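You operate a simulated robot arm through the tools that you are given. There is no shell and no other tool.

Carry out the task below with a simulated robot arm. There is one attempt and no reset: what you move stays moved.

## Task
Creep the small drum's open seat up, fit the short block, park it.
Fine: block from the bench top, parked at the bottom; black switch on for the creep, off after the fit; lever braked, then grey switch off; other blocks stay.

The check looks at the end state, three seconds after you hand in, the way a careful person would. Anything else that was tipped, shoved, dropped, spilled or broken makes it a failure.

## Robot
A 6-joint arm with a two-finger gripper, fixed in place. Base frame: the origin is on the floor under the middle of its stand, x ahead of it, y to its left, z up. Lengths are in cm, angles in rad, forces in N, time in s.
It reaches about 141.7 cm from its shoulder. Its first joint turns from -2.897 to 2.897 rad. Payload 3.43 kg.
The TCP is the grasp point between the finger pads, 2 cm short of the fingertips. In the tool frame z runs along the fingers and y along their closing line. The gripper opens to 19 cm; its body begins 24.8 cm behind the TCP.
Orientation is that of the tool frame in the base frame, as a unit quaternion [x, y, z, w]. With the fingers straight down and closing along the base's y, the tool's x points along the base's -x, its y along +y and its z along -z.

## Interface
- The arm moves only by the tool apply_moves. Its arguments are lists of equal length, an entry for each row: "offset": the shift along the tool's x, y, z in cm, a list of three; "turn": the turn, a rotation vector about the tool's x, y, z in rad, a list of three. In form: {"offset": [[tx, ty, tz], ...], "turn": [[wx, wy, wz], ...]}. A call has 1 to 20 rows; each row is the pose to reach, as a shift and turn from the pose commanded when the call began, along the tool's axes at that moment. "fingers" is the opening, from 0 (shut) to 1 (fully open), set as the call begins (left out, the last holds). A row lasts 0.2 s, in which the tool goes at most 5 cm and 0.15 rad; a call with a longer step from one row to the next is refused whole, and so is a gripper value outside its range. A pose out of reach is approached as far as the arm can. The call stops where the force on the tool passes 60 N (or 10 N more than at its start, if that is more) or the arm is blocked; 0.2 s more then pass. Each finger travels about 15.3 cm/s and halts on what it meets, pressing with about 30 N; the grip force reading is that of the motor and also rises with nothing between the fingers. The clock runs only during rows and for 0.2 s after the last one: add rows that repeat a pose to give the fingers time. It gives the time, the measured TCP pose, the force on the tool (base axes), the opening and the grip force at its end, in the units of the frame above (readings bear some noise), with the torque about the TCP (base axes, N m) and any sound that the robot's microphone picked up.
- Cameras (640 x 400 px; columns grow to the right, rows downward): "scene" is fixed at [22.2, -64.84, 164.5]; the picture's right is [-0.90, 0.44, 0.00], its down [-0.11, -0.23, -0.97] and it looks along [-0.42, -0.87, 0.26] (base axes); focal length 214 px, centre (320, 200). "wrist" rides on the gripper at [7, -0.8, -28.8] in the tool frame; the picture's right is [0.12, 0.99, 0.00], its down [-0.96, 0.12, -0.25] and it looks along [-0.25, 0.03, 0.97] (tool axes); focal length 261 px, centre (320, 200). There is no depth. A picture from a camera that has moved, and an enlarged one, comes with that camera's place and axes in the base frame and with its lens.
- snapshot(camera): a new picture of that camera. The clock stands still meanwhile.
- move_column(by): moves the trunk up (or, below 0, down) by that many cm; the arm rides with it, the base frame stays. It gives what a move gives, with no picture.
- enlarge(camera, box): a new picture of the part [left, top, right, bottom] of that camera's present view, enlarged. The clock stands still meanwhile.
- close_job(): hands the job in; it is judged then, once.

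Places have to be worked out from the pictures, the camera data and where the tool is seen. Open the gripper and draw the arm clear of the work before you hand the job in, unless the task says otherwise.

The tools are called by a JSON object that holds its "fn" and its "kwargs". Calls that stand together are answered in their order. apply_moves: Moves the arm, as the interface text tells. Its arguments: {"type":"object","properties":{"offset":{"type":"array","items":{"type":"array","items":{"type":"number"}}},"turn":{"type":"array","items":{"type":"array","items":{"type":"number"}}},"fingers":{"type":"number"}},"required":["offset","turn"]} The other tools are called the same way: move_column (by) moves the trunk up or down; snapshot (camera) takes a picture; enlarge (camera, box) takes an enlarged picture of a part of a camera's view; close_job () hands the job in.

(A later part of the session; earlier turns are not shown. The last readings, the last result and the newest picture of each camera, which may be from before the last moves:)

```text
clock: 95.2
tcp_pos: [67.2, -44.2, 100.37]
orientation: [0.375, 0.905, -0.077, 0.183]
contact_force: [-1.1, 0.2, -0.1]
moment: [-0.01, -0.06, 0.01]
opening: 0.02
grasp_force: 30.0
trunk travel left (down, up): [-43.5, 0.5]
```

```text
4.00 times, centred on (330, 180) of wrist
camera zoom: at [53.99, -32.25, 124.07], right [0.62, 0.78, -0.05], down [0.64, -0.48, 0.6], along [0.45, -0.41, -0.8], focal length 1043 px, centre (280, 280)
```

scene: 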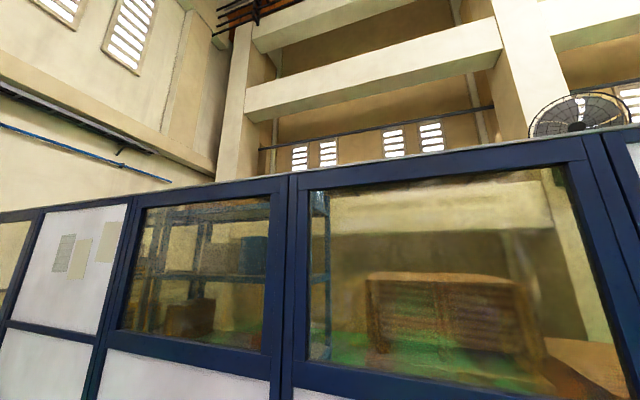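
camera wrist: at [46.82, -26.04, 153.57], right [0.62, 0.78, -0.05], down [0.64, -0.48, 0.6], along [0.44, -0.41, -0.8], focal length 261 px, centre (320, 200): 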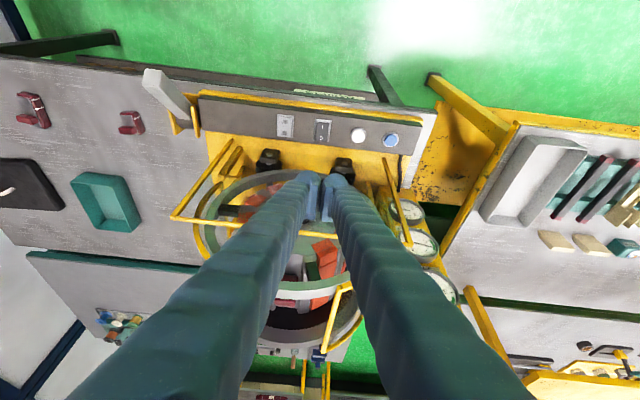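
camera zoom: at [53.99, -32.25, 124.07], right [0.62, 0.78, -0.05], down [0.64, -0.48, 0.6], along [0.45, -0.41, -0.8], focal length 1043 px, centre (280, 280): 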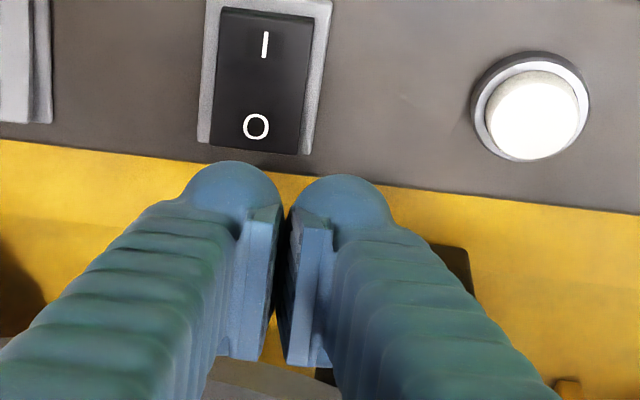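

The tip needs to be further toward the drum side for the O end. I'll shift about 1.1 cm that way, 0.45 cm right, and lower 3 cm, then check.

{"fn": "apply_moves", "kwargs": {"offset": [[-1.01, 0.45, 0.43], [-0.4, 0.45, 1.8], [0.154, 0.45, 3.19], [0.154, 0.45, 3.19]], "turn": [[0, 0, 0], [0, 0, 0], [0, 0, 0], [0, 0, 0]]}}

{"fn": "enlarge", "kwargs": {"camera": "wrist", "box": [260, 130, 400, 230]}}

```text
clock: 96.2
tcp_pos: [68.28, -44.62, 97.18]
orientation: [0.376, 0.905, -0.078, 0.182]
contact_force: [0.0, 0.3, 0.0]
moment: [0.02, 0.0, -0.01]
opening: 0.01
grasp_force: 29.8
trunk travel left (down, up): [-43.5, 0.5]
```

```text
4.00 times, centred on (330, 180) of wrist
camera zoom: at [55.3, -32.76, 120.87], right [0.62, 0.78, -0.05], down [0.64, -0.48, 0.6], along [0.45, -0.41, -0.8], focal length 1043 px, centre (280, 280)
```

zoom: 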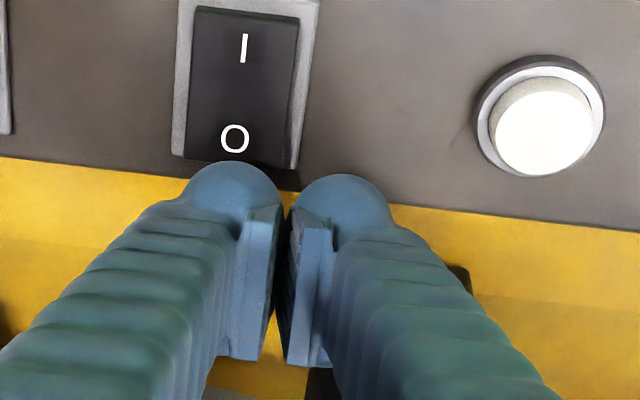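

Aligned over the O mark. I'll press down slowly.

{"fn": "apply_moves", "kwargs": {"offset": [[0.0, 0, 0.5], [0.2, 0, 1.0], [0.28, 0, 1.18], [0.36, 0, 1.37], [0.36, 0, 1.37]], "turn": [[0, 0, 0], [0, 0, 0], [0, 0, 0], [0, 0, 0], [0, 0, 0]]}}

{"fn": "enlarge", "kwargs": {"camera": "wrist", "box": [260, 130, 400, 230]}}

```text
clock: 97.4
tcp_pos: [68.56, -44.89, 95.83]
orientation: [0.375, 0.906, -0.077, 0.182]
contact_force: [-0.1, 0.5, 0.2]
moment: [-0.01, 0.0, 0.01]
opening: 0.0
grasp_force: 29.9
trunk travel left (down, up): [-43.5, 0.5]
```

```text
4.00 times, centred on (330, 180) of wrist
camera zoom: at [55.48, -32.93, 119.48], right [0.62, 0.78, -0.05], down [0.64, -0.48, 0.6], along [0.44, -0.41, -0.8], focal length 1043 px, centre (280, 280)
```

zoom: 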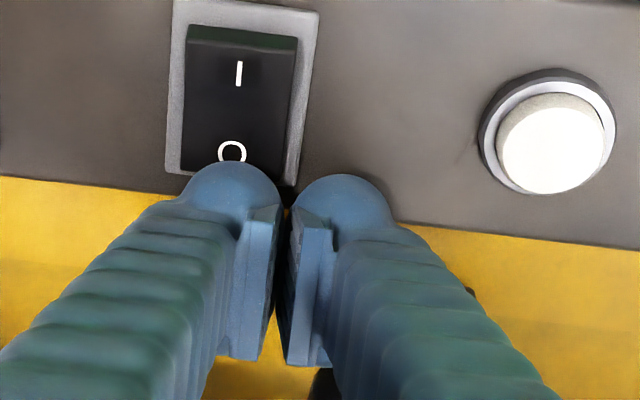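

The I end is raised again, so black flipped to OFF. I'll lift off and verify.

{"fn": "apply_moves", "kwargs": {"offset": [[-1.2, 0, -2.8], [-1.55, 0, -3.7], [-1.55, 0, -3.7]], "turn": [[0, 0, 0], [0, 0, 0], [0, 0, 0]]}}

{"fn": "enlarge", "kwargs": {"camera": "wrist", "box": [220, 100, 420, 230]}}

{"fn": "snapshot", "kwargs": {"camera": "wrist"}}

```text
clock: 98.2
tcp_pos: [68.64, -44.89, 99.78]
orientation: [0.375, 0.906, -0.076, 0.182]
contact_force: [-0.1, 0.6, 0.2]
moment: [0.03, -0.04, 0.02]
opening: 0.0
grasp_force: 30.4
trunk travel left (down, up): [-43.5, 0.5]
```

```text
3.08 times, centred on (320, 165) of wrist
camera zoom: at [55.54, -32.99, 123.5], right [0.62, 0.78, -0.05], down [0.64, -0.48, 0.6], along [0.45, -0.41, -0.8], focal length 802 px, centre (320, 308)
```

zoom: 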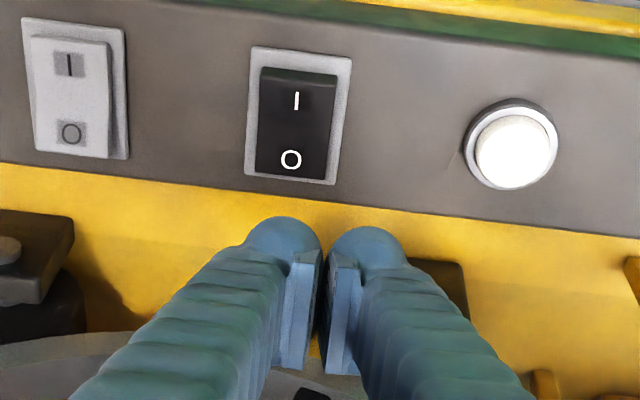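

```text
taken
camera wrist: at [55.54, -32.99, 123.5], right [0.62, 0.78, -0.05], down [0.64, -0.48, 0.6], along [0.45, -0.41, -0.8], focal length 261 px, centre (320, 200)
```

wrist: 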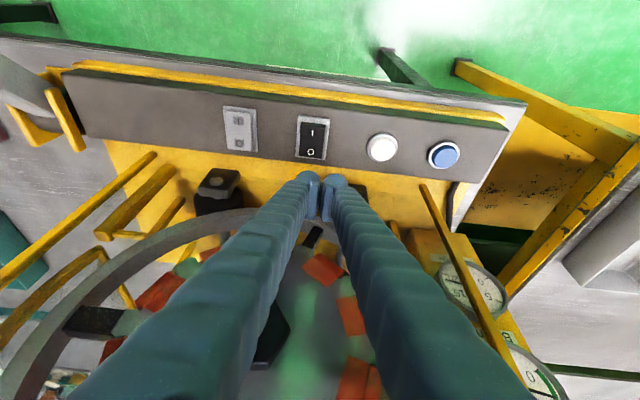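

Black is OFF and grey still ON. I'll move over the blue button and give it a short press to learn the drum's behaviour with black off.

{"fn": "apply_moves", "kwargs": {"offset": [[0.8, 4.3, -0.4], [1.6, 8.6, -0.6], [2.4, 12.9, -0.6], [3.14, 17.2, -0.48], [3.14, 17.2, -0.48]], "turn": [[0, 0, 0], [0, 0, 0], [0, 0, 0], [0, 0, 0], [0, 0, 0]]}}

{"fn": "snapshot", "kwargs": {"camera": "wrist"}}

{"fn": "enlarge", "kwargs": {"camera": "wrist", "box": [260, 130, 400, 230]}}

```text
clock: 99.4
tcp_pos: [78.55, -30.49, 98.68]
orientation: [0.375, 0.906, -0.077, 0.182]
contact_force: [0.5, -0.9, -0.7]
moment: [0.03, 0.02, 0.0]
opening: 0.0
grasp_force: 30.0
trunk travel left (down, up): [-43.5, 0.5]
```

```text
taken
camera wrist: at [65.42, -18.56, 122.41], right [0.63, 0.78, -0.05], down [0.64, -0.48, 0.6], along [0.45, -0.41, -0.8], focal length 261 px, centre (320, 200)
```

wrist: 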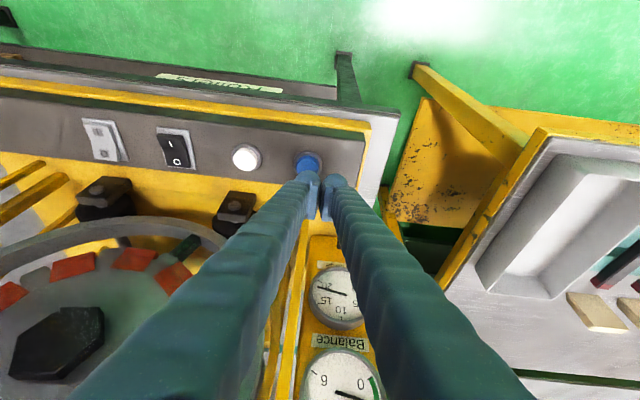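

```text
4.00 times, centred on (330, 180) of wrist
camera zoom: at [65.42, -18.56, 122.41], right [0.63, 0.78, -0.05], down [0.64, -0.48, 0.6], along [0.45, -0.41, -0.8], focal length 1043 px, centre (280, 280)
```

zoom: 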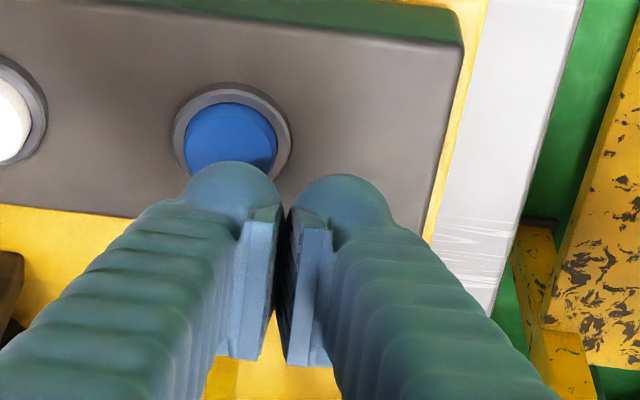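

Aligned over blue. I'll press briefly (~0.4 s) and look at how far the drum turns.

{"fn": "apply_moves", "kwargs": {"offset": [[0.6, 0, 1.4], [1.08, 0, 2.55], [1.27, 0, 3.0], [1.27, 0, 3.0], [0.6, 0, 1.4], [0, 0, 0]], "turn": [[0, 0, 0], [0, 0, 0], [0, 0, 0], [0, 0, 0], [0, 0, 0], [0, 0, 0]]}}

{"fn": "enlarge", "kwargs": {"camera": "wrist", "box": [0, 220, 220, 400]}}

```text
clock: 100.8
tcp_pos: [78.55, -30.44, 98.99]
orientation: [0.375, 0.906, -0.077, 0.182]
contact_force: [0.0, 0.1, -0.5]
moment: [-0.04, 0.03, -0.05]
opening: 0.02
grasp_force: 30.0
trunk travel left (down, up): [-43.5, 0.5]
heard: click
```

```text
2.22 times, centred on (110, 310) of wrist
camera zoom: at [65.6, -18.56, 122.63], right [0.62, 0.78, -0.05], down [0.64, -0.48, 0.6], along [0.45, -0.41, -0.8], focal length 579 px, centre (787, -44)
```

zoom: 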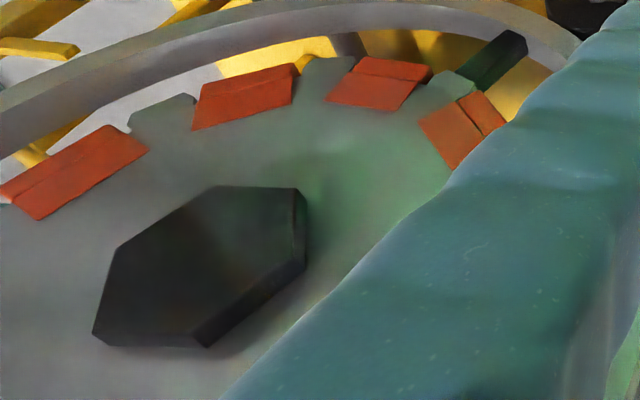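

Little or no motion from a short press. I'll hold blue for about 1.5 s with the camera watching.

{"fn": "apply_moves", "kwargs": {"offset": [[0.6, 0, 1.4], [1.08, 0, 2.55], [1.27, 0, 3.0], [1.27, 0, 3.0], [1.27, 0, 3.0], [1.27, 0, 3.0], [1.27, 0, 3.0], [1.27, 0, 3.0], [1.27, 0, 3.0]], "turn": [[0, 0, 0], [0, 0, 0], [0, 0, 0], [0, 0, 0], [0, 0, 0], [0, 0, 0], [0, 0, 0], [0, 0, 0], [0, 0, 0]]}}

{"fn": "snapshot", "kwargs": {"camera": "wrist"}}

```text
clock: 102.8
tcp_pos: [78.7, -30.5, 95.62]
orientation: [0.376, 0.905, -0.078, 0.182]
contact_force: [0.4, 0.0, 3.1]
moment: [-0.02, 0.02, 0.0]
opening: 0.03
grasp_force: 30.2
trunk travel left (down, up): [-43.5, 0.5]
heard: click
```

```text
taken
camera wrist: at [65.61, -18.6, 119.39], right [0.62, 0.78, -0.05], down [0.64, -0.48, 0.6], along [0.45, -0.41, -0.8], focal length 261 px, centre (320, 200)
```

wrist: 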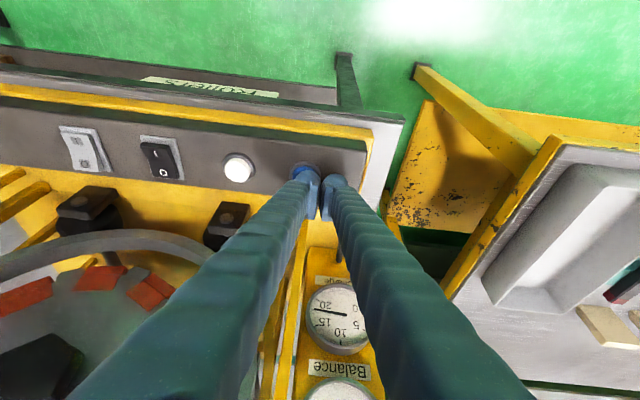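

I'll hold another second and compare with this picture.

{"fn": "apply_moves", "kwargs": {"offset": [[0, 0, 0], [0, 0, 0], [0, 0, 0], [0, 0, 0], [0, 0, 0]], "turn": [[0, 0, 0], [0, 0, 0], [0, 0, 0], [0, 0, 0], [0, 0, 0]]}}

{"fn": "snapshot", "kwargs": {"camera": "wrist"}}

```text
clock: 104.0
tcp_pos: [78.63, -30.48, 95.71]
orientation: [0.375, 0.906, -0.077, 0.182]
contact_force: [-0.7, 0.3, 2.4]
moment: [0.0, 0.02, -0.01]
opening: 0.02
grasp_force: 29.6
trunk travel left (down, up): [-43.5, 0.5]
```

```text
taken
camera wrist: at [65.6, -18.6, 119.39], right [0.62, 0.78, -0.05], down [0.64, -0.48, 0.6], along [0.45, -0.41, -0.8], focal length 261 px, centre (320, 200)
```

wrist: 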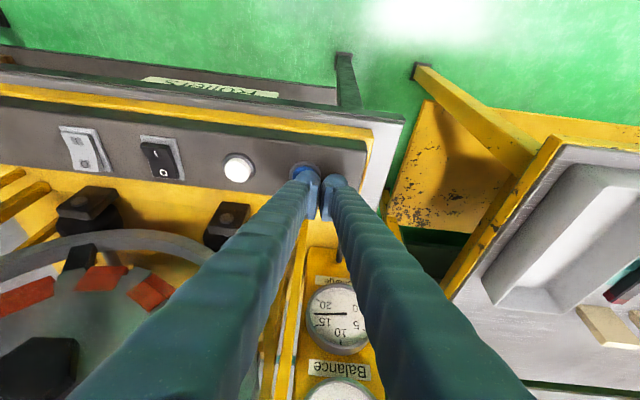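

The tabs look alike but a spoke has appeared where there was none: the drum is turning faster now (by about a seat pitch per second). I'll release blue and look at where the block is.

{"fn": "apply_moves", "kwargs": {"offset": [[-1.17, 0, -2.76], [-1.27, 0, -3.0]], "turn": [[0, 0, 0], [0, 0, 0]]}}

{"fn": "snapshot", "kwargs": {"camera": "wrist"}}

{"fn": "apply_moves", "kwargs": {"offset": [[0, 0, 0]], "turn": [[0, 0, 0]]}}

{"fn": "snapshot", "kwargs": {"camera": "wrist"}}

```text
clock: 104.6
tcp_pos: [78.66, -30.52, 98.91]
orientation: [0.375, 0.906, -0.077, 0.182]
contact_force: [0.5, -0.2, 0.2]
moment: [0.02, 0.01, -0.01]
opening: 0.01
grasp_force: 30.2
trunk travel left (down, up): [-43.5, 0.5]
```

```text
taken
camera wrist: at [65.65, -18.58, 122.62], right [0.62, 0.78, -0.05], down [0.64, -0.48, 0.6], along [0.44, -0.41, -0.8], focal length 261 px, centre (320, 200)
```

wrist: 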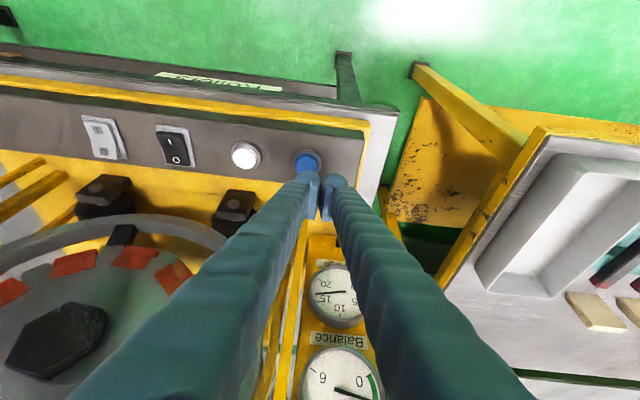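

```text
clock: 105.0
tcp_pos: [78.73, -30.27, 99.0]
orientation: [0.375, 0.906, -0.077, 0.183]
contact_force: [0.5, -0.8, -0.2]
moment: [-0.02, 0.04, -0.01]
opening: 0.0
grasp_force: 30.2
trunk travel left (down, up): [-43.5, 0.5]
```

```text
taken
camera wrist: at [65.61, -18.57, 122.65], right [0.62, 0.78, -0.05], down [0.64, -0.48, 0.6], along [0.44, -0.41, -0.8], focal length 261 px, centre (320, 200)
```

wrist: 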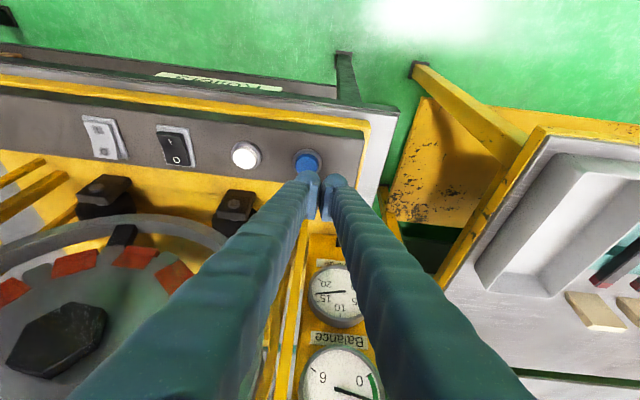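

The drum is stationary, with tabs exactly aligned but the spoke shifted by one seat: with black off it seems to index by whole seats. I'll back off to the front view to find where the block's seat is now.

{"fn": "apply_moves", "kwargs": {"offset": [[0.7, -1.7, -3.7], [1.4, -3.5, -7.3], [2.1, -5.2, -11], [2.9, -6.9, -14.7], [3.6, -8.7, -18.4], [4.3, -10.4, -22], [5, -12.1, -25.7], [5.7, -13.8, -29.4], [6.4, -15.6, -33], [7.14, -17.3, -36.7], [7.14, -17.3, -36.7]], "turn": [[0, -0.02, 0], [0, -0.04, 0], [0, -0.06, 0], [0, -0.08, 0], [0, -0.1, 0], [0, -0.12, 0], [0, -0.14, 0], [0, -0.16, 0], [0, -0.18, 0], [0, -0.2, 0], [0, -0.2, 0]]}}

{"fn": "apply_moves", "kwargs": {"offset": [[0, 0, 0], [0, 0, 0], [0, 0, 0], [0, 0, 0]], "turn": [[0, 0, 0], [0, 0, 0], [0, 0, 0], [0, 0, 0]], "fingers": 1}}

{"fn": "snapshot", "kwargs": {"camera": "wrist"}}

{"fn": "enlarge", "kwargs": {"camera": "wrist", "box": [210, 150, 410, 340]}}

```text
clock: 107.4
tcp_pos: [52.38, -28.09, 130.14]
orientation: [0.367, 0.884, -0.115, 0.268]
contact_force: [0.1, -0.3, 0.2]
moment: [-0.03, 0.12, -0.02]
opening: 0.0
grasp_force: 30.1
out of reach, approached as far as the arm can: row 10, 11
trunk travel left (down, up): [-43.5, 0.5]
```

```text
clock: 108.4
tcp_pos: [52.1, -28.17, 130.21]
orientation: [0.366, 0.884, -0.113, 0.269]
contact_force: [-1.0, -0.3, 0.3]
moment: [0.05, -0.04, 0.0]
opening: 18.99
grasp_force: 0.1
trunk travel left (down, up): [-43.5, 0.5]
```

```text
taken
camera wrist: at [36.06, -13.15, 150.1], right [0.63, 0.77, -0.07], down [0.55, -0.38, 0.74], along [0.55, -0.51, -0.67], focal length 261 px, centre (320, 200)
```

wrist: 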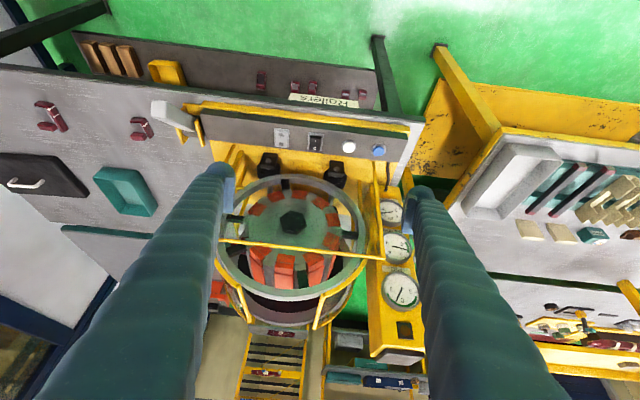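

```text
2.11 times, centred on (310, 245) of wrist
camera zoom: at [36.06, -13.15, 150.1], right [0.63, 0.77, -0.07], down [0.55, -0.38, 0.74], along [0.55, -0.51, -0.67], focal length 549 px, centre (341, 105)
```

zoom: 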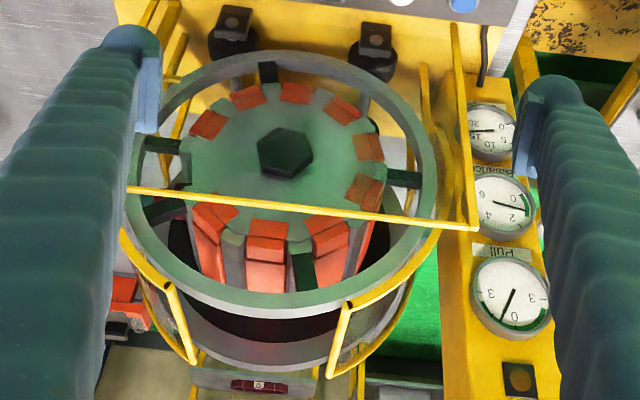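

The open seat (with the block) is now at ~162° (two 36° steps toward −p from the top). I'll check the block is still held there.

{"fn": "enlarge", "kwargs": {"camera": "wrist", "box": [215, 215, 285, 285]}}

{"fn": "enlarge", "kwargs": {"camera": "wrist", "box": [370, 190, 440, 320]}}

```text
5.71 times, centred on (250, 250) of wrist
camera zoom: at [36.06, -13.15, 150.1], right [0.63, 0.77, -0.07], down [0.55, -0.38, 0.74], along [0.55, -0.51, -0.67], focal length 1489 px, centre (720, -86)
```

zoom: 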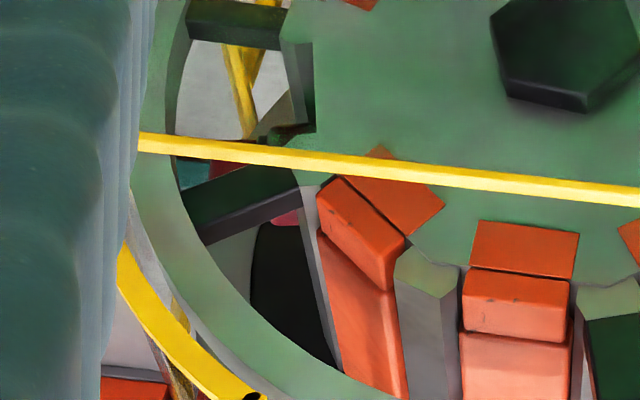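

```text
3.08 times, centred on (405, 255) of wrist
camera zoom: at [36.06, -13.15, 150.1], right [0.63, 0.77, -0.07], down [0.55, -0.38, 0.74], along [0.55, -0.51, -0.67], focal length 802 px, centre (58, 31)
```

zoom: 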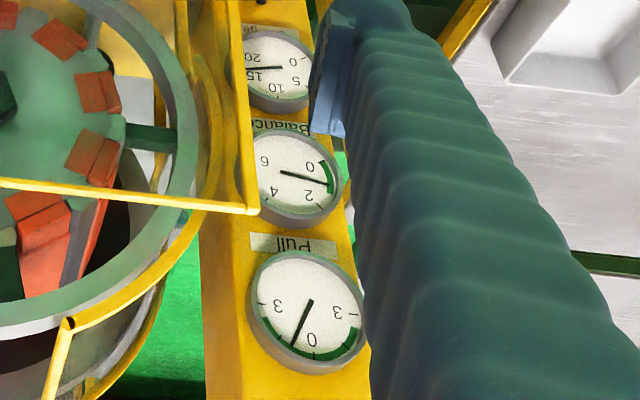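

The block is visibly held (pink grip seen past the spoke), and the Pull gauge shows the slight imbalance. It needs three more seat steps to reach the bottom; I'll return to hover over blue with closed fingers.

{"fn": "apply_moves", "kwargs": {"offset": [[0.05, 1.7, 3.7], [0.1, 3.4, 7.5], [0.15, 5.2, 11.2], [0.2, 6.9, 14.9], [0.25, 8.6, 18.7], [0.3, 10.3, 22.4], [0.35, 12, 26.1], [0.4, 13.8, 29.8], [0.45, 15.5, 33.6], [0.49, 17.2, 37.3], [0.49, 17.2, 37.3]], "turn": [[0, 0.02, 0], [0, 0.04, 0], [0, 0.06, 0], [0, 0.08, 0], [0, 0.1, 0], [0, 0.12, 0], [0, 0.14, 0], [0, 0.16, 0], [0, 0.18, 0], [0, 0.1925, 0], [0, 0.1925, 0]], "fingers": 0}}

{"fn": "snapshot", "kwargs": {"camera": "wrist"}}

{"fn": "enlarge", "kwargs": {"camera": "wrist", "box": [260, 130, 400, 230]}}

```text
clock: 110.8
tcp_pos: [78.75, -30.65, 99.36]
orientation: [0.376, 0.905, -0.078, 0.186]
contact_force: [1.1, -0.9, -0.1]
moment: [0.04, -0.05, 0.01]
opening: 0.0
grasp_force: 30.1
trunk travel left (down, up): [-43.5, 0.5]
```

```text
taken
camera wrist: at [65.71, -18.75, 122.99], right [0.62, 0.78, -0.05], down [0.64, -0.47, 0.61], along [0.45, -0.41, -0.79], focal length 261 px, centre (320, 200)
```

wrist: 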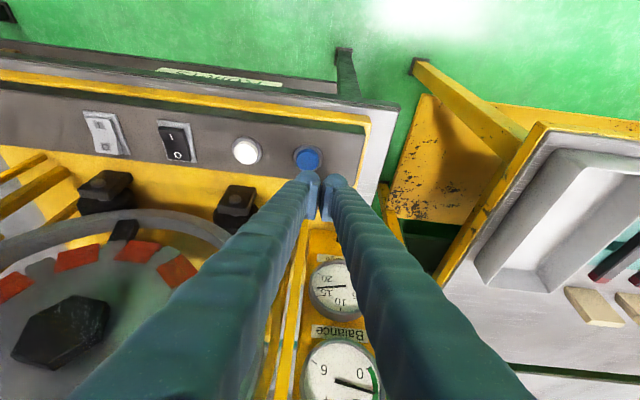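

```text
4.00 times, centred on (330, 180) of wrist
camera zoom: at [65.71, -18.75, 122.99], right [0.62, 0.78, -0.05], down [0.64, -0.47, 0.61], along [0.45, -0.41, -0.79], focal length 1043 px, centre (280, 280)
```

zoom: 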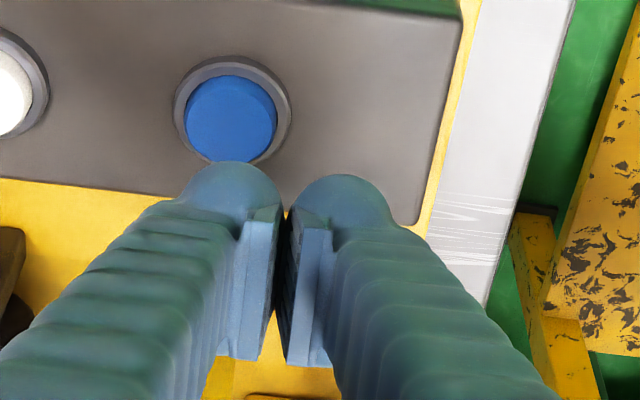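

Aligned. I'll press blue and hold, checking pictures in short intervals.

{"fn": "apply_moves", "kwargs": {"offset": [[0.6, 0, 1.5], [1.2, 0, 2.8], [1.46, 0, 3.5], [1.46, 0, 3.5]], "turn": [[0, 0, 0], [0, 0, 0], [0, 0, 0], [0, 0, 0]]}}

{"fn": "enlarge", "kwargs": {"camera": "wrist", "box": [0, 220, 220, 400]}}

{"fn": "apply_moves", "kwargs": {"offset": [[0, 0, 0]], "turn": [[0, 0, 0]]}}

{"fn": "enlarge", "kwargs": {"camera": "wrist", "box": [0, 220, 220, 400]}}

```text
clock: 111.8
tcp_pos: [79.08, -30.69, 95.63]
orientation: [0.375, 0.905, -0.079, 0.186]
contact_force: [0.7, -0.1, 4.0]
moment: [-0.06, 0.04, 0.01]
opening: 0.01
grasp_force: 30.0
trunk travel left (down, up): [-43.5, 0.5]
heard: click
```

```text
2.22 times, centred on (110, 310) of wrist
camera zoom: at [65.84, -18.66, 119.21], right [0.62, 0.78, -0.05], down [0.64, -0.47, 0.61], along [0.45, -0.41, -0.79], focal length 579 px, centre (787, -44)
```

zoom: 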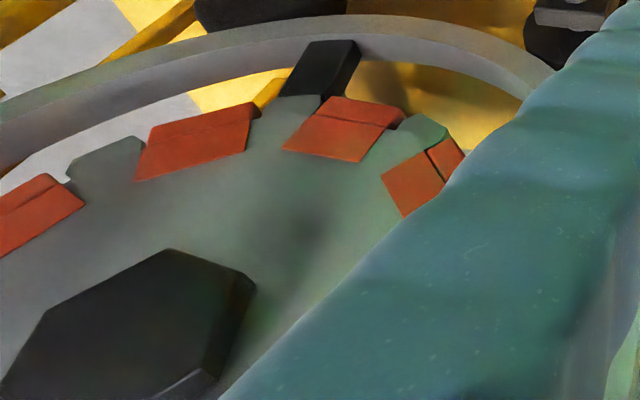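

```text
clock: 112.2
tcp_pos: [79.09, -30.78, 95.51]
orientation: [0.375, 0.905, -0.079, 0.185]
contact_force: [0.8, -0.3, 3.1]
moment: [0.02, 0.04, 0.05]
opening: 0.02
grasp_force: 30.2
trunk travel left (down, up): [-43.5, 0.5]
```

```text
2.22 times, centred on (110, 310) of wrist
camera zoom: at [65.83, -18.66, 119.21], right [0.62, 0.78, -0.05], down [0.64, -0.47, 0.61], along [0.45, -0.41, -0.79], focal length 579 px, centre (787, -44)
```

zoom: 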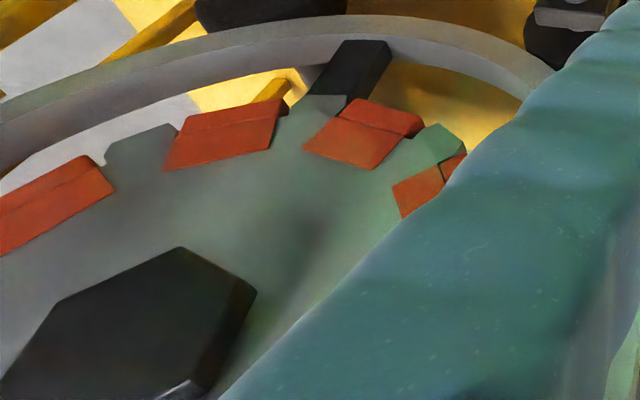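

It's turning continuously (about 15°/s here and accelerating perhaps). I'll continue in short holds and track it.

{"fn": "apply_moves", "kwargs": {"offset": [[0, 0, 0]], "turn": [[0, 0, 0]]}}

{"fn": "enlarge", "kwargs": {"camera": "wrist", "box": [0, 220, 220, 400]}}

{"fn": "apply_moves", "kwargs": {"offset": [[0, 0, 0]], "turn": [[0, 0, 0]]}}

{"fn": "enlarge", "kwargs": {"camera": "wrist", "box": [0, 220, 220, 400]}}

```text
clock: 112.6
tcp_pos: [78.95, -30.68, 95.65]
orientation: [0.375, 0.905, -0.079, 0.186]
contact_force: [1.8, -0.4, 3.6]
moment: [-0.06, 0.06, 0.02]
opening: 0.01
grasp_force: 30.1
trunk travel left (down, up): [-43.5, 0.5]
```

```text
2.22 times, centred on (110, 310) of wrist
camera zoom: at [65.82, -18.65, 119.21], right [0.62, 0.78, -0.05], down [0.64, -0.47, 0.61], along [0.45, -0.41, -0.79], focal length 579 px, centre (787, -44)
```

zoom: 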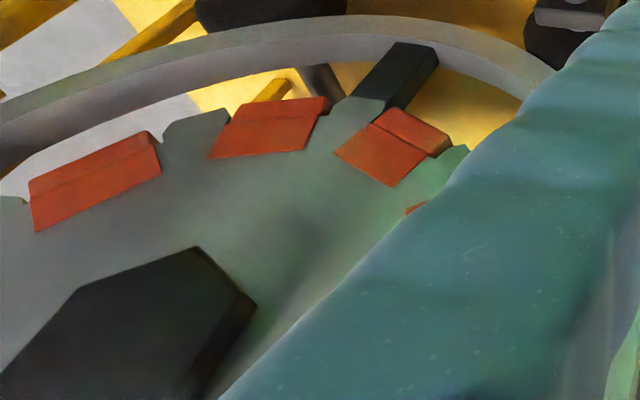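

```text
clock: 113.0
tcp_pos: [79.0, -30.69, 95.66]
orientation: [0.375, 0.905, -0.079, 0.186]
contact_force: [0.5, -1.6, 2.1]
moment: [0.0, 0.04, 0.04]
opening: 0.0
grasp_force: 29.9
trunk travel left (down, up): [-43.5, 0.5]
```

```text
2.22 times, centred on (110, 310) of wrist
camera zoom: at [65.81, -18.65, 119.21], right [0.62, 0.78, -0.05], down [0.64, -0.47, 0.61], along [0.45, -0.41, -0.79], focal length 579 px, centre (787, -44)
```

zoom: 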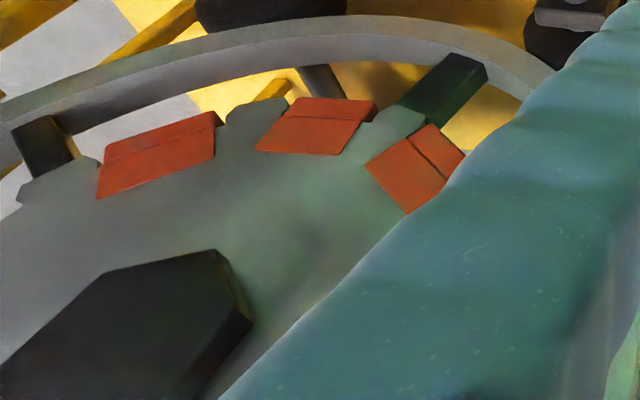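

The drum runs at ~30°/s now with a soft start; the block is at about 193° and must reach 270° (bottom). I'll hold 1.8 s more and release.

{"fn": "apply_moves", "kwargs": {"offset": [[0, 0, 0], [0, 0, 0], [0, 0, 0], [0, 0, 0], [0, 0, 0], [0, 0, 0], [0, 0, 0], [0, 0, 0], [0, 0, 0], [-1.0, 0, -2.4], [-1.46, 0, -3.5]], "turn": [[0, 0, 0], [0, 0, 0], [0, 0, 0], [0, 0, 0], [0, 0, 0], [0, 0, 0], [0, 0, 0], [0, 0, 0], [0, 0, 0], [0, 0, 0], [0, 0, 0]]}}

{"fn": "enlarge", "kwargs": {"camera": "wrist", "box": [0, 220, 220, 400]}}

{"fn": "snapshot", "kwargs": {"camera": "wrist"}}

```text
clock: 115.4
tcp_pos: [78.96, -30.6, 99.39]
orientation: [0.374, 0.905, -0.078, 0.185]
contact_force: [0.0, -0.7, 0.1]
moment: [-0.06, 0.02, -0.01]
opening: 0.0
grasp_force: 30.4
trunk travel left (down, up): [-43.5, 0.5]
```

```text
2.22 times, centred on (110, 310) of wrist
camera zoom: at [65.81, -18.54, 122.89], right [0.62, 0.78, -0.05], down [0.64, -0.47, 0.61], along [0.45, -0.41, -0.79], focal length 579 px, centre (787, -44)
```

zoom: 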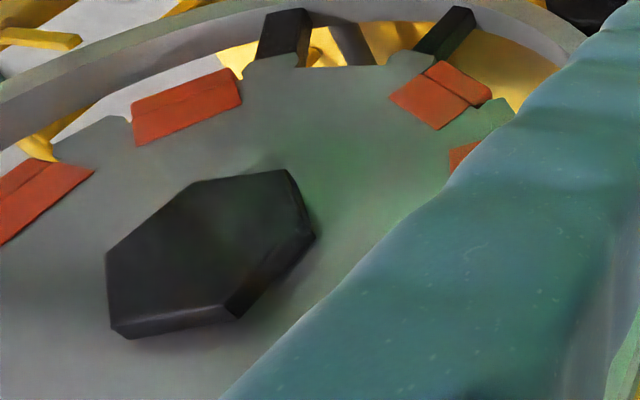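

```text
taken
camera wrist: at [65.81, -18.54, 122.89], right [0.62, 0.78, -0.05], down [0.64, -0.47, 0.61], along [0.45, -0.41, -0.79], focal length 261 px, centre (320, 200)
```

wrist: 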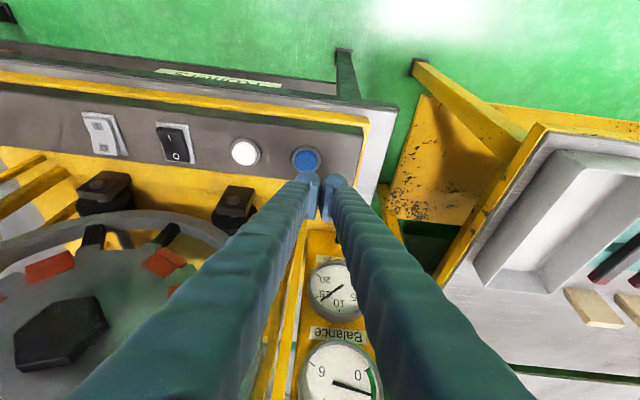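

The gap is now near the bottom: the block's seat computes to ≈258°, 12° short. I'll give a short soft-start press (~0.8 s) for the remaining angle.

{"fn": "apply_moves", "kwargs": {"offset": [[0.6, 0, 1.5], [1.2, 0, 2.8], [1.46, 0, 3.5], [1.46, 0, 3.5], [1.46, 0, 3.5], [1.46, 0, 3.5], [0.6, 0, 1.5], [0, 0, 0], [0, 0, 0]], "turn": [[0, 0, 0], [0, 0, 0], [0, 0, 0], [0, 0, 0], [0, 0, 0], [0, 0, 0], [0, 0, 0], [0, 0, 0], [0, 0, 0]]}}

{"fn": "enlarge", "kwargs": {"camera": "wrist", "box": [0, 220, 220, 400]}}

```text
clock: 117.4
tcp_pos: [78.99, -30.53, 99.3]
orientation: [0.374, 0.905, -0.078, 0.185]
contact_force: [0.4, 0.2, 0.0]
moment: [0.01, -0.01, -0.03]
opening: 0.0
grasp_force: 29.9
trunk travel left (down, up): [-43.5, 0.5]
heard: click
```

```text
2.22 times, centred on (110, 310) of wrist
camera zoom: at [65.78, -18.52, 122.9], right [0.62, 0.78, -0.05], down [0.64, -0.47, 0.61], along [0.45, -0.41, -0.79], focal length 579 px, centre (787, -44)
```

zoom: 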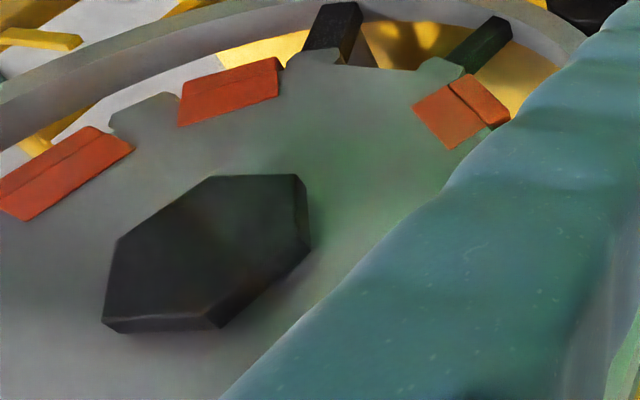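

The block's seat is at ≈268°, about 2° short of the bottom. One very short tap should finish it.

{"fn": "apply_moves", "kwargs": {"offset": [[0.6, 0, 1.5], [1.2, 0, 2.8], [1.46, 0, 3.5], [1.46, 0, 3.5], [0.6, 0, 1.5], [0, 0, 0], [0, 0, 0]], "turn": [[0, 0, 0], [0, 0, 0], [0, 0, 0], [0, 0, 0], [0, 0, 0], [0, 0, 0], [0, 0, 0]]}}

{"fn": "enlarge", "kwargs": {"camera": "wrist", "box": [0, 220, 220, 400]}}

{"fn": "snapshot", "kwargs": {"camera": "wrist"}}

```text
clock: 119.0
tcp_pos: [78.98, -30.6, 99.32]
orientation: [0.375, 0.905, -0.078, 0.184]
contact_force: [0.4, -0.6, 0.1]
moment: [-0.04, -0.02, -0.03]
opening: 0.0
grasp_force: 29.5
trunk travel left (down, up): [-43.5, 0.5]
heard: click
```

```text
2.22 times, centred on (110, 310) of wrist
camera zoom: at [65.8, -18.52, 122.85], right [0.62, 0.78, -0.05], down [0.64, -0.47, 0.61], along [0.45, -0.41, -0.79], focal length 579 px, centre (787, -44)
```

zoom: 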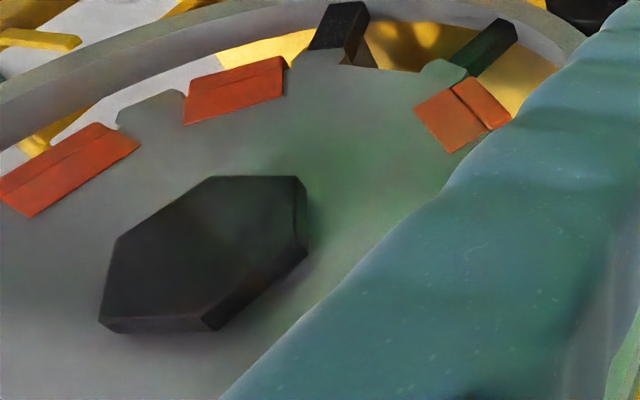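

```text
taken
camera wrist: at [65.8, -18.52, 122.85], right [0.62, 0.78, -0.05], down [0.64, -0.47, 0.61], along [0.45, -0.41, -0.79], focal length 261 px, centre (320, 200)
```

wrist: 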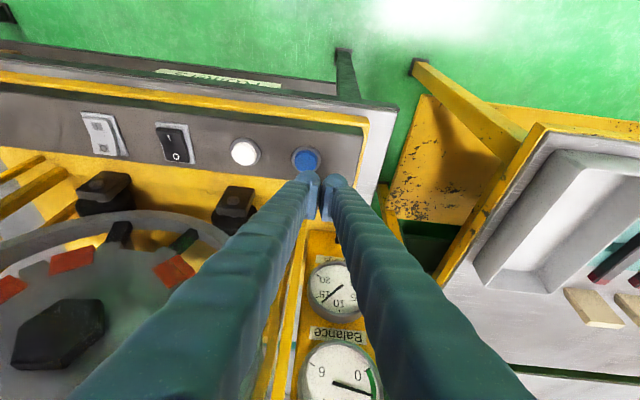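

The block's seat is within ~1° of the bottom, and the Balance gauge still reads as after the fit, so the block is still in the drum. Next the brake lever: I'll lift and move to its robot side, with a vertical hand and closed fingers.

{"fn": "apply_moves", "kwargs": {"offset": [[-1.7, 0, -4], [-3.4, 0, -8], [-5, 0, -12], [-6.7, 0, -16], [-8.4, 0, -20], [-10.1, 0, -23.9], [-8.9, -4.4, -24.4], [-7.7, -8.8, -24.9], [-6.5, -13.2, -25.4], [-5.3, -17.7, -25.9], [-4.1, -22.1, -26.4], [-3, -26.5, -26.9], [-1.8, -30.9, -27.4], [-0.6, -35.3, -28], [0.6, -39.7, -28.5], [1.8, -44.2, -29], [3, -48.6, -29.5], [4.2, -53, -30], [4.2, -53, -30]], "turn": [[0, 0, 0], [0, 0, 0], [0, 0, 0], [0, 0, 0], [0, 0, 0], [0, 0, 0], [0, 0.03, 0], [0, 0.07, 0], [0, 0.1, 0], [0, 0.13, 0], [0, 0.17, 0], [0, 0.2, 0], [0, 0.23, 0], [0, 0.27, 0], [0, 0.3, 0], [0, 0.33, 0], [0, 0.37, 0], [0, 0.4, 0], [0, 0.4, 0]]}}

{"fn": "snapshot", "kwargs": {"camera": "wrist"}}

```text
clock: 123.0
tcp_pos: [30.55, -56.74, 125.4]
orientation: [0.383, 0.924, -0.003, 0.002]
contact_force: [0.4, 0.1, 0.5]
moment: [-0.04, 0.09, 0.02]
opening: 0.0
grasp_force: 29.9
trunk travel left (down, up): [-43.5, 0.5]
```

```text
taken
camera wrist: at [24.85, -52.29, 153.97], right [0.62, 0.79, 0.0], down [0.76, -0.6, 0.25], along [0.2, -0.16, -0.97], focal length 261 px, centre (320, 200)
```

wrist: 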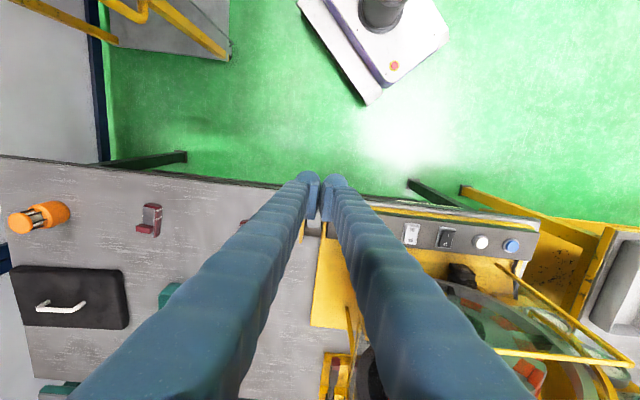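

The lever is hidden directly behind the fingertips. I'll open the fingers briefly to see it.

{"fn": "apply_moves", "kwargs": {"offset": [[0, 0, 0], [0, 0, 0], [0, 0, 0], [0, 0, 0]], "turn": [[0, 0, 0], [0, 0, 0], [0, 0, 0], [0, 0, 0]], "fingers": 1}}

{"fn": "enlarge", "kwargs": {"camera": "wrist", "box": [240, 140, 400, 260]}}

```text
clock: 124.0
tcp_pos: [30.45, -56.95, 125.42]
orientation: [0.383, 0.924, -0.002, 0.003]
contact_force: [0.2, 0.1, 0.8]
moment: [0.02, -0.02, 0.05]
opening: 19.0
grasp_force: 0.0
trunk travel left (down, up): [-43.5, 0.5]
```

```text
3.33 times, centred on (320, 200) of wrist
camera zoom: at [24.72, -52.3, 153.99], right [0.62, 0.79, 0.0], down [0.76, -0.6, 0.25], along [0.2, -0.16, -0.97], focal length 869 px, centre (320, 200)
```

zoom: 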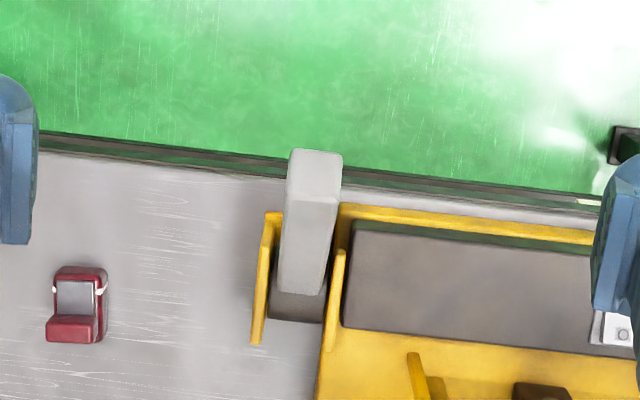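

The lever's plane is at p≈−18.1, its end corner near n≈65.8, z≈99. I'll close the fingers, centre on the lever plane, and descend on its robot side to TCP z≈98.

{"fn": "apply_moves", "kwargs": {"offset": [[0, 0.6, 0], [0, 0.6, 0], [0, 0.6, 0], [0, 0.6, 4], [0, 0.6, 8], [0, 0.6, 12], [0, 0.6, 16], [0, 0.6, 20], [0, 0.6, 24], [0, 0.6, 27.4], [0, 0.6, 27.4]], "turn": [[0, 0, 0], [0, 0, 0], [0, 0, 0], [0, 0, 0], [0, 0, 0], [0, 0, 0], [0, 0, 0], [0, 0, 0], [0, 0, 0], [0, 0, 0], [0, 0, 0]], "fingers": 0}}

{"fn": "snapshot", "kwargs": {"camera": "wrist"}}

{"fn": "enlarge", "kwargs": {"camera": "wrist", "box": [240, 140, 400, 260]}}

```text
clock: 126.4
tcp_pos: [30.89, -56.56, 98.08]
orientation: [0.383, 0.924, -0.002, 0.003]
contact_force: [0.8, -0.6, -0.6]
moment: [0.02, -0.04, -0.04]
opening: 0.01
grasp_force: 29.5
trunk travel left (down, up): [-43.5, 0.5]
```

```text
taken
camera wrist: at [25.22, -52.05, 126.68], right [0.62, 0.79, 0.0], down [0.76, -0.6, 0.25], along [0.2, -0.16, -0.97], focal length 261 px, centre (320, 200)
```

wrist: 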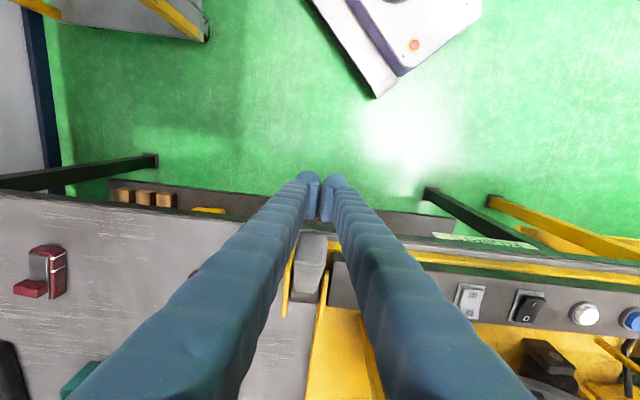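

```text
3.33 times, centred on (320, 200) of wrist
camera zoom: at [25.22, -52.05, 126.68], right [0.62, 0.79, 0.0], down [0.76, -0.6, 0.25], along [0.2, -0.16, -0.97], focal length 869 px, centre (320, 200)
```

zoom: 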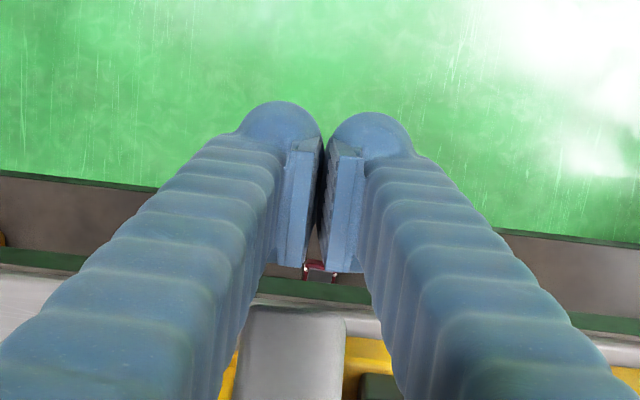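

Fingers are in front of the lever. I'll push toward the drum (tool −x) 8 cm in 1 cm rows and watch the force.

{"fn": "apply_moves", "kwargs": {"offset": [[-1, 0, 0], [-2, 0, 0], [-3, 0, 0], [-4, 0, 0], [-5, 0, 0], [-6, 0, 0], [-7, 0, 0], [-8, 0, 0]], "turn": [[0, 0, 0], [0, 0, 0], [0, 0, 0], [0, 0, 0], [0, 0, 0], [0, 0, 0], [0, 0, 0], [0, 0, 0]]}}

{"fn": "snapshot", "kwargs": {"camera": "wrist"}}

```text
clock: 128.2
tcp_pos: [36.44, -62.45, 97.95]
orientation: [0.382, 0.924, -0.002, 0.003]
contact_force: [0.0, 0.6, -0.1]
moment: [-0.03, 0.01, -0.02]
opening: 0.0
grasp_force: 34.3
trunk travel left (down, up): [-43.5, 0.5]
```

```text
taken
camera wrist: at [30.91, -57.84, 126.58], right [0.62, 0.79, 0.0], down [0.76, -0.6, 0.25], along [0.2, -0.16, -0.97], focal length 261 px, centre (320, 200)
```

wrist: 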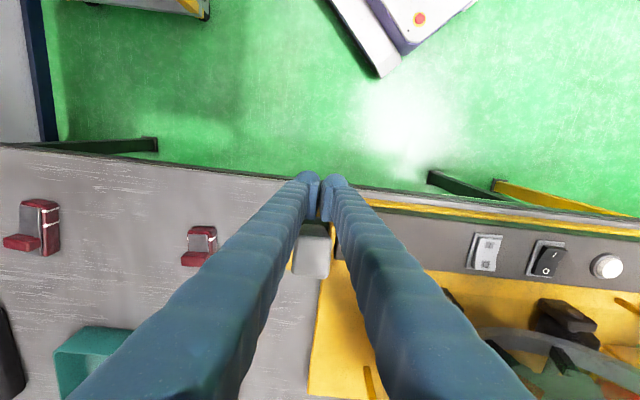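

The lever moves freely (no force). I'll continue pushing 8 cm more.

{"fn": "apply_moves", "kwargs": {"offset": [[-1, 0, 0], [-2, 0, 0], [-3, 0, 0], [-4, 0, 0], [-5, 0, 0], [-6, 0, 0], [-7, 0, 0], [-8, 0, 0]], "turn": [[0, 0, 0], [0, 0, 0], [0, 0, 0], [0, 0, 0], [0, 0, 0], [0, 0, 0], [0, 0, 0], [0, 0, 0]]}}

{"fn": "snapshot", "kwargs": {"camera": "wrist"}}

{"fn": "enlarge", "kwargs": {"camera": "wrist", "box": [260, 160, 380, 290]}}

```text
clock: 129.5
tcp_pos: [39.26, -64.96, 97.58]
orientation: [0.383, 0.924, 0.005, -0.009]
contact_force: [-19.2, 9.7, 0.2]
moment: [0.25, 0.09, -0.16]
opening: 0.59
grasp_force: 34.4
trunk travel left (down, up): [-43.5, 0.5]
stopped in row 6: the force on the tool passed its limit at 68 N (the readings are from after the stop); the commanded pose is now the measured one
```

```text
taken
camera wrist: at [34.06, -61.12, 126.43], right [0.62, 0.79, 0.01], down [0.76, -0.6, 0.23], along [0.18, -0.14, -0.97], focal length 261 px, centre (320, 200)
```

wrist: 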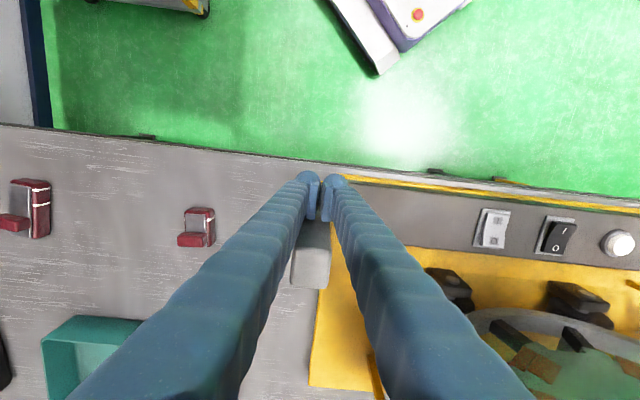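

```text
3.08 times, centred on (320, 225) of wrist
camera zoom: at [34.06, -61.12, 126.43], right [0.62, 0.79, 0.01], down [0.76, -0.6, 0.23], along [0.18, -0.14, -0.97], focal length 802 px, centre (320, 123)
```

zoom: 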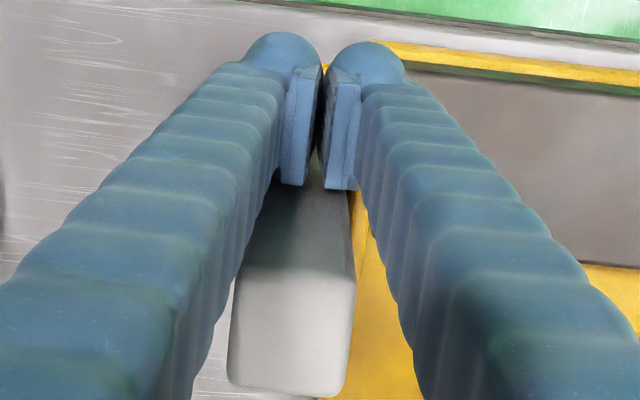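

The push met a hard stop (68 N) with the lever now leaning past vertical toward the drum. I'll back off and check that the lever stays there.

{"fn": "apply_moves", "kwargs": {"offset": [[1.5, 0, 0], [4, 0, 0], [7, 0, -3], [9, 0, -7], [9, 0, -11], [9, 0, -15], [9, 0, -19], [9, 0, -23], [9, 0, -27], [9, 0, -27]], "turn": [[0, 0, 0], [0, 0, 0], [0, 0, 0], [0, 0, 0], [0, 0, 0], [0, 0, 0], [0, 0, 0], [0, 0, 0], [0, 0, 0], [0, 0, 0]]}}

{"fn": "apply_moves", "kwargs": {"offset": [[0, 0, 0], [0, 0, 0], [0, 0, 0], [0, 0, 0]], "turn": [[0, 0, 0], [0, 0, 0], [0, 0, 0], [0, 0, 0]], "fingers": 1}}

{"fn": "snapshot", "kwargs": {"camera": "wrist"}}

{"fn": "enlarge", "kwargs": {"camera": "wrist", "box": [240, 140, 400, 260]}}

```text
clock: 131.7
tcp_pos: [33.42, -59.28, 124.81]
orientation: [0.383, 0.924, 0.004, -0.006]
contact_force: [0.0, 0.0, 0.1]
moment: [0.02, 0.04, -0.04]
opening: 0.0
grasp_force: 34.1
trunk travel left (down, up): [-43.5, 0.5]
```

```text
clock: 132.7
tcp_pos: [33.38, -59.3, 124.75]
orientation: [0.382, 0.924, 0.003, -0.006]
contact_force: [0.1, 0.1, -0.1]
moment: [0.0, 0.0, -0.02]
opening: 18.99
grasp_force: 0.1
trunk travel left (down, up): [-43.5, 0.5]
```

```text
taken
camera wrist: at [28.03, -55.23, 153.55], right [0.62, 0.79, 0.0], down [0.76, -0.6, 0.23], along [0.19, -0.14, -0.97], focal length 261 px, centre (320, 200)
```

wrist: 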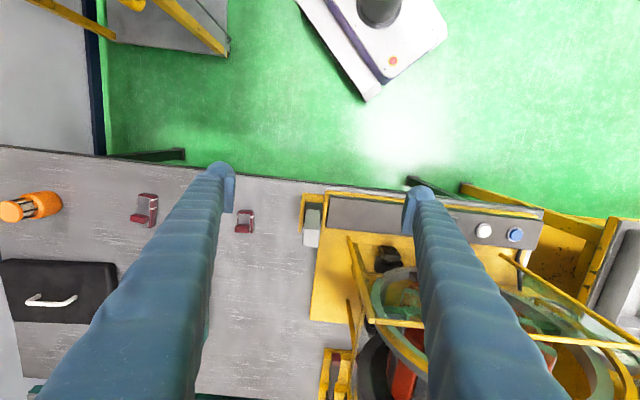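

```text
3.33 times, centred on (320, 200) of wrist
camera zoom: at [28.03, -55.23, 153.55], right [0.62, 0.79, 0.0], down [0.76, -0.6, 0.23], along [0.19, -0.14, -0.97], focal length 869 px, centre (320, 200)
```

zoom: 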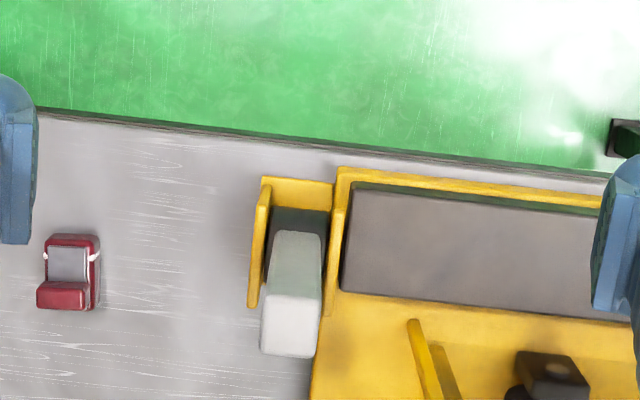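

The lever stays put, now about upright. I'll zoom in on the lever and yoke to judge whether this is its end position.

{"fn": "enlarge", "kwargs": {"camera": "wrist", "box": [290, 180, 340, 250]}}

{"fn": "enlarge", "kwargs": {"camera": "wrist", "box": [330, 230, 450, 400]}}

```text
5.71 times, centred on (315, 215) of wrist
camera zoom: at [28.03, -55.23, 153.55], right [0.62, 0.79, 0.0], down [0.76, -0.6, 0.23], along [0.19, -0.14, -0.97], focal length 1489 px, centre (349, 114)
```

zoom: 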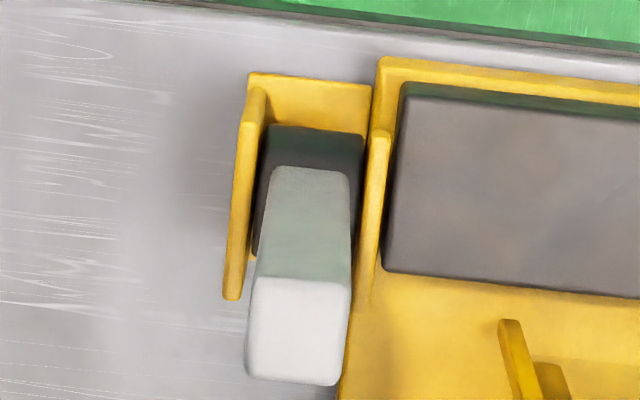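

```text
2.35 times, centred on (390, 315) of wrist
camera zoom: at [28.03, -55.23, 153.55], right [0.62, 0.79, 0.0], down [0.76, -0.6, 0.23], along [0.19, -0.14, -0.97], focal length 613 px, centre (155, -71)
```

zoom: 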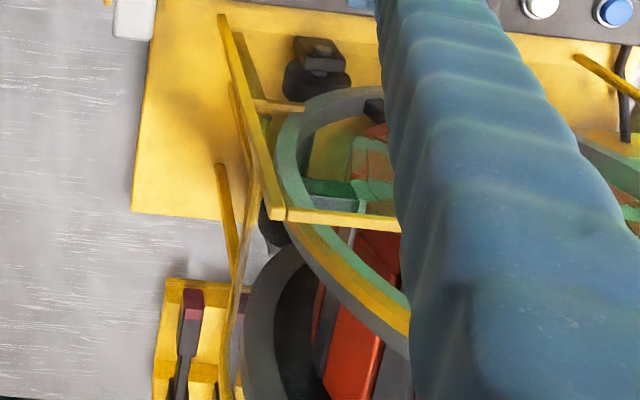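

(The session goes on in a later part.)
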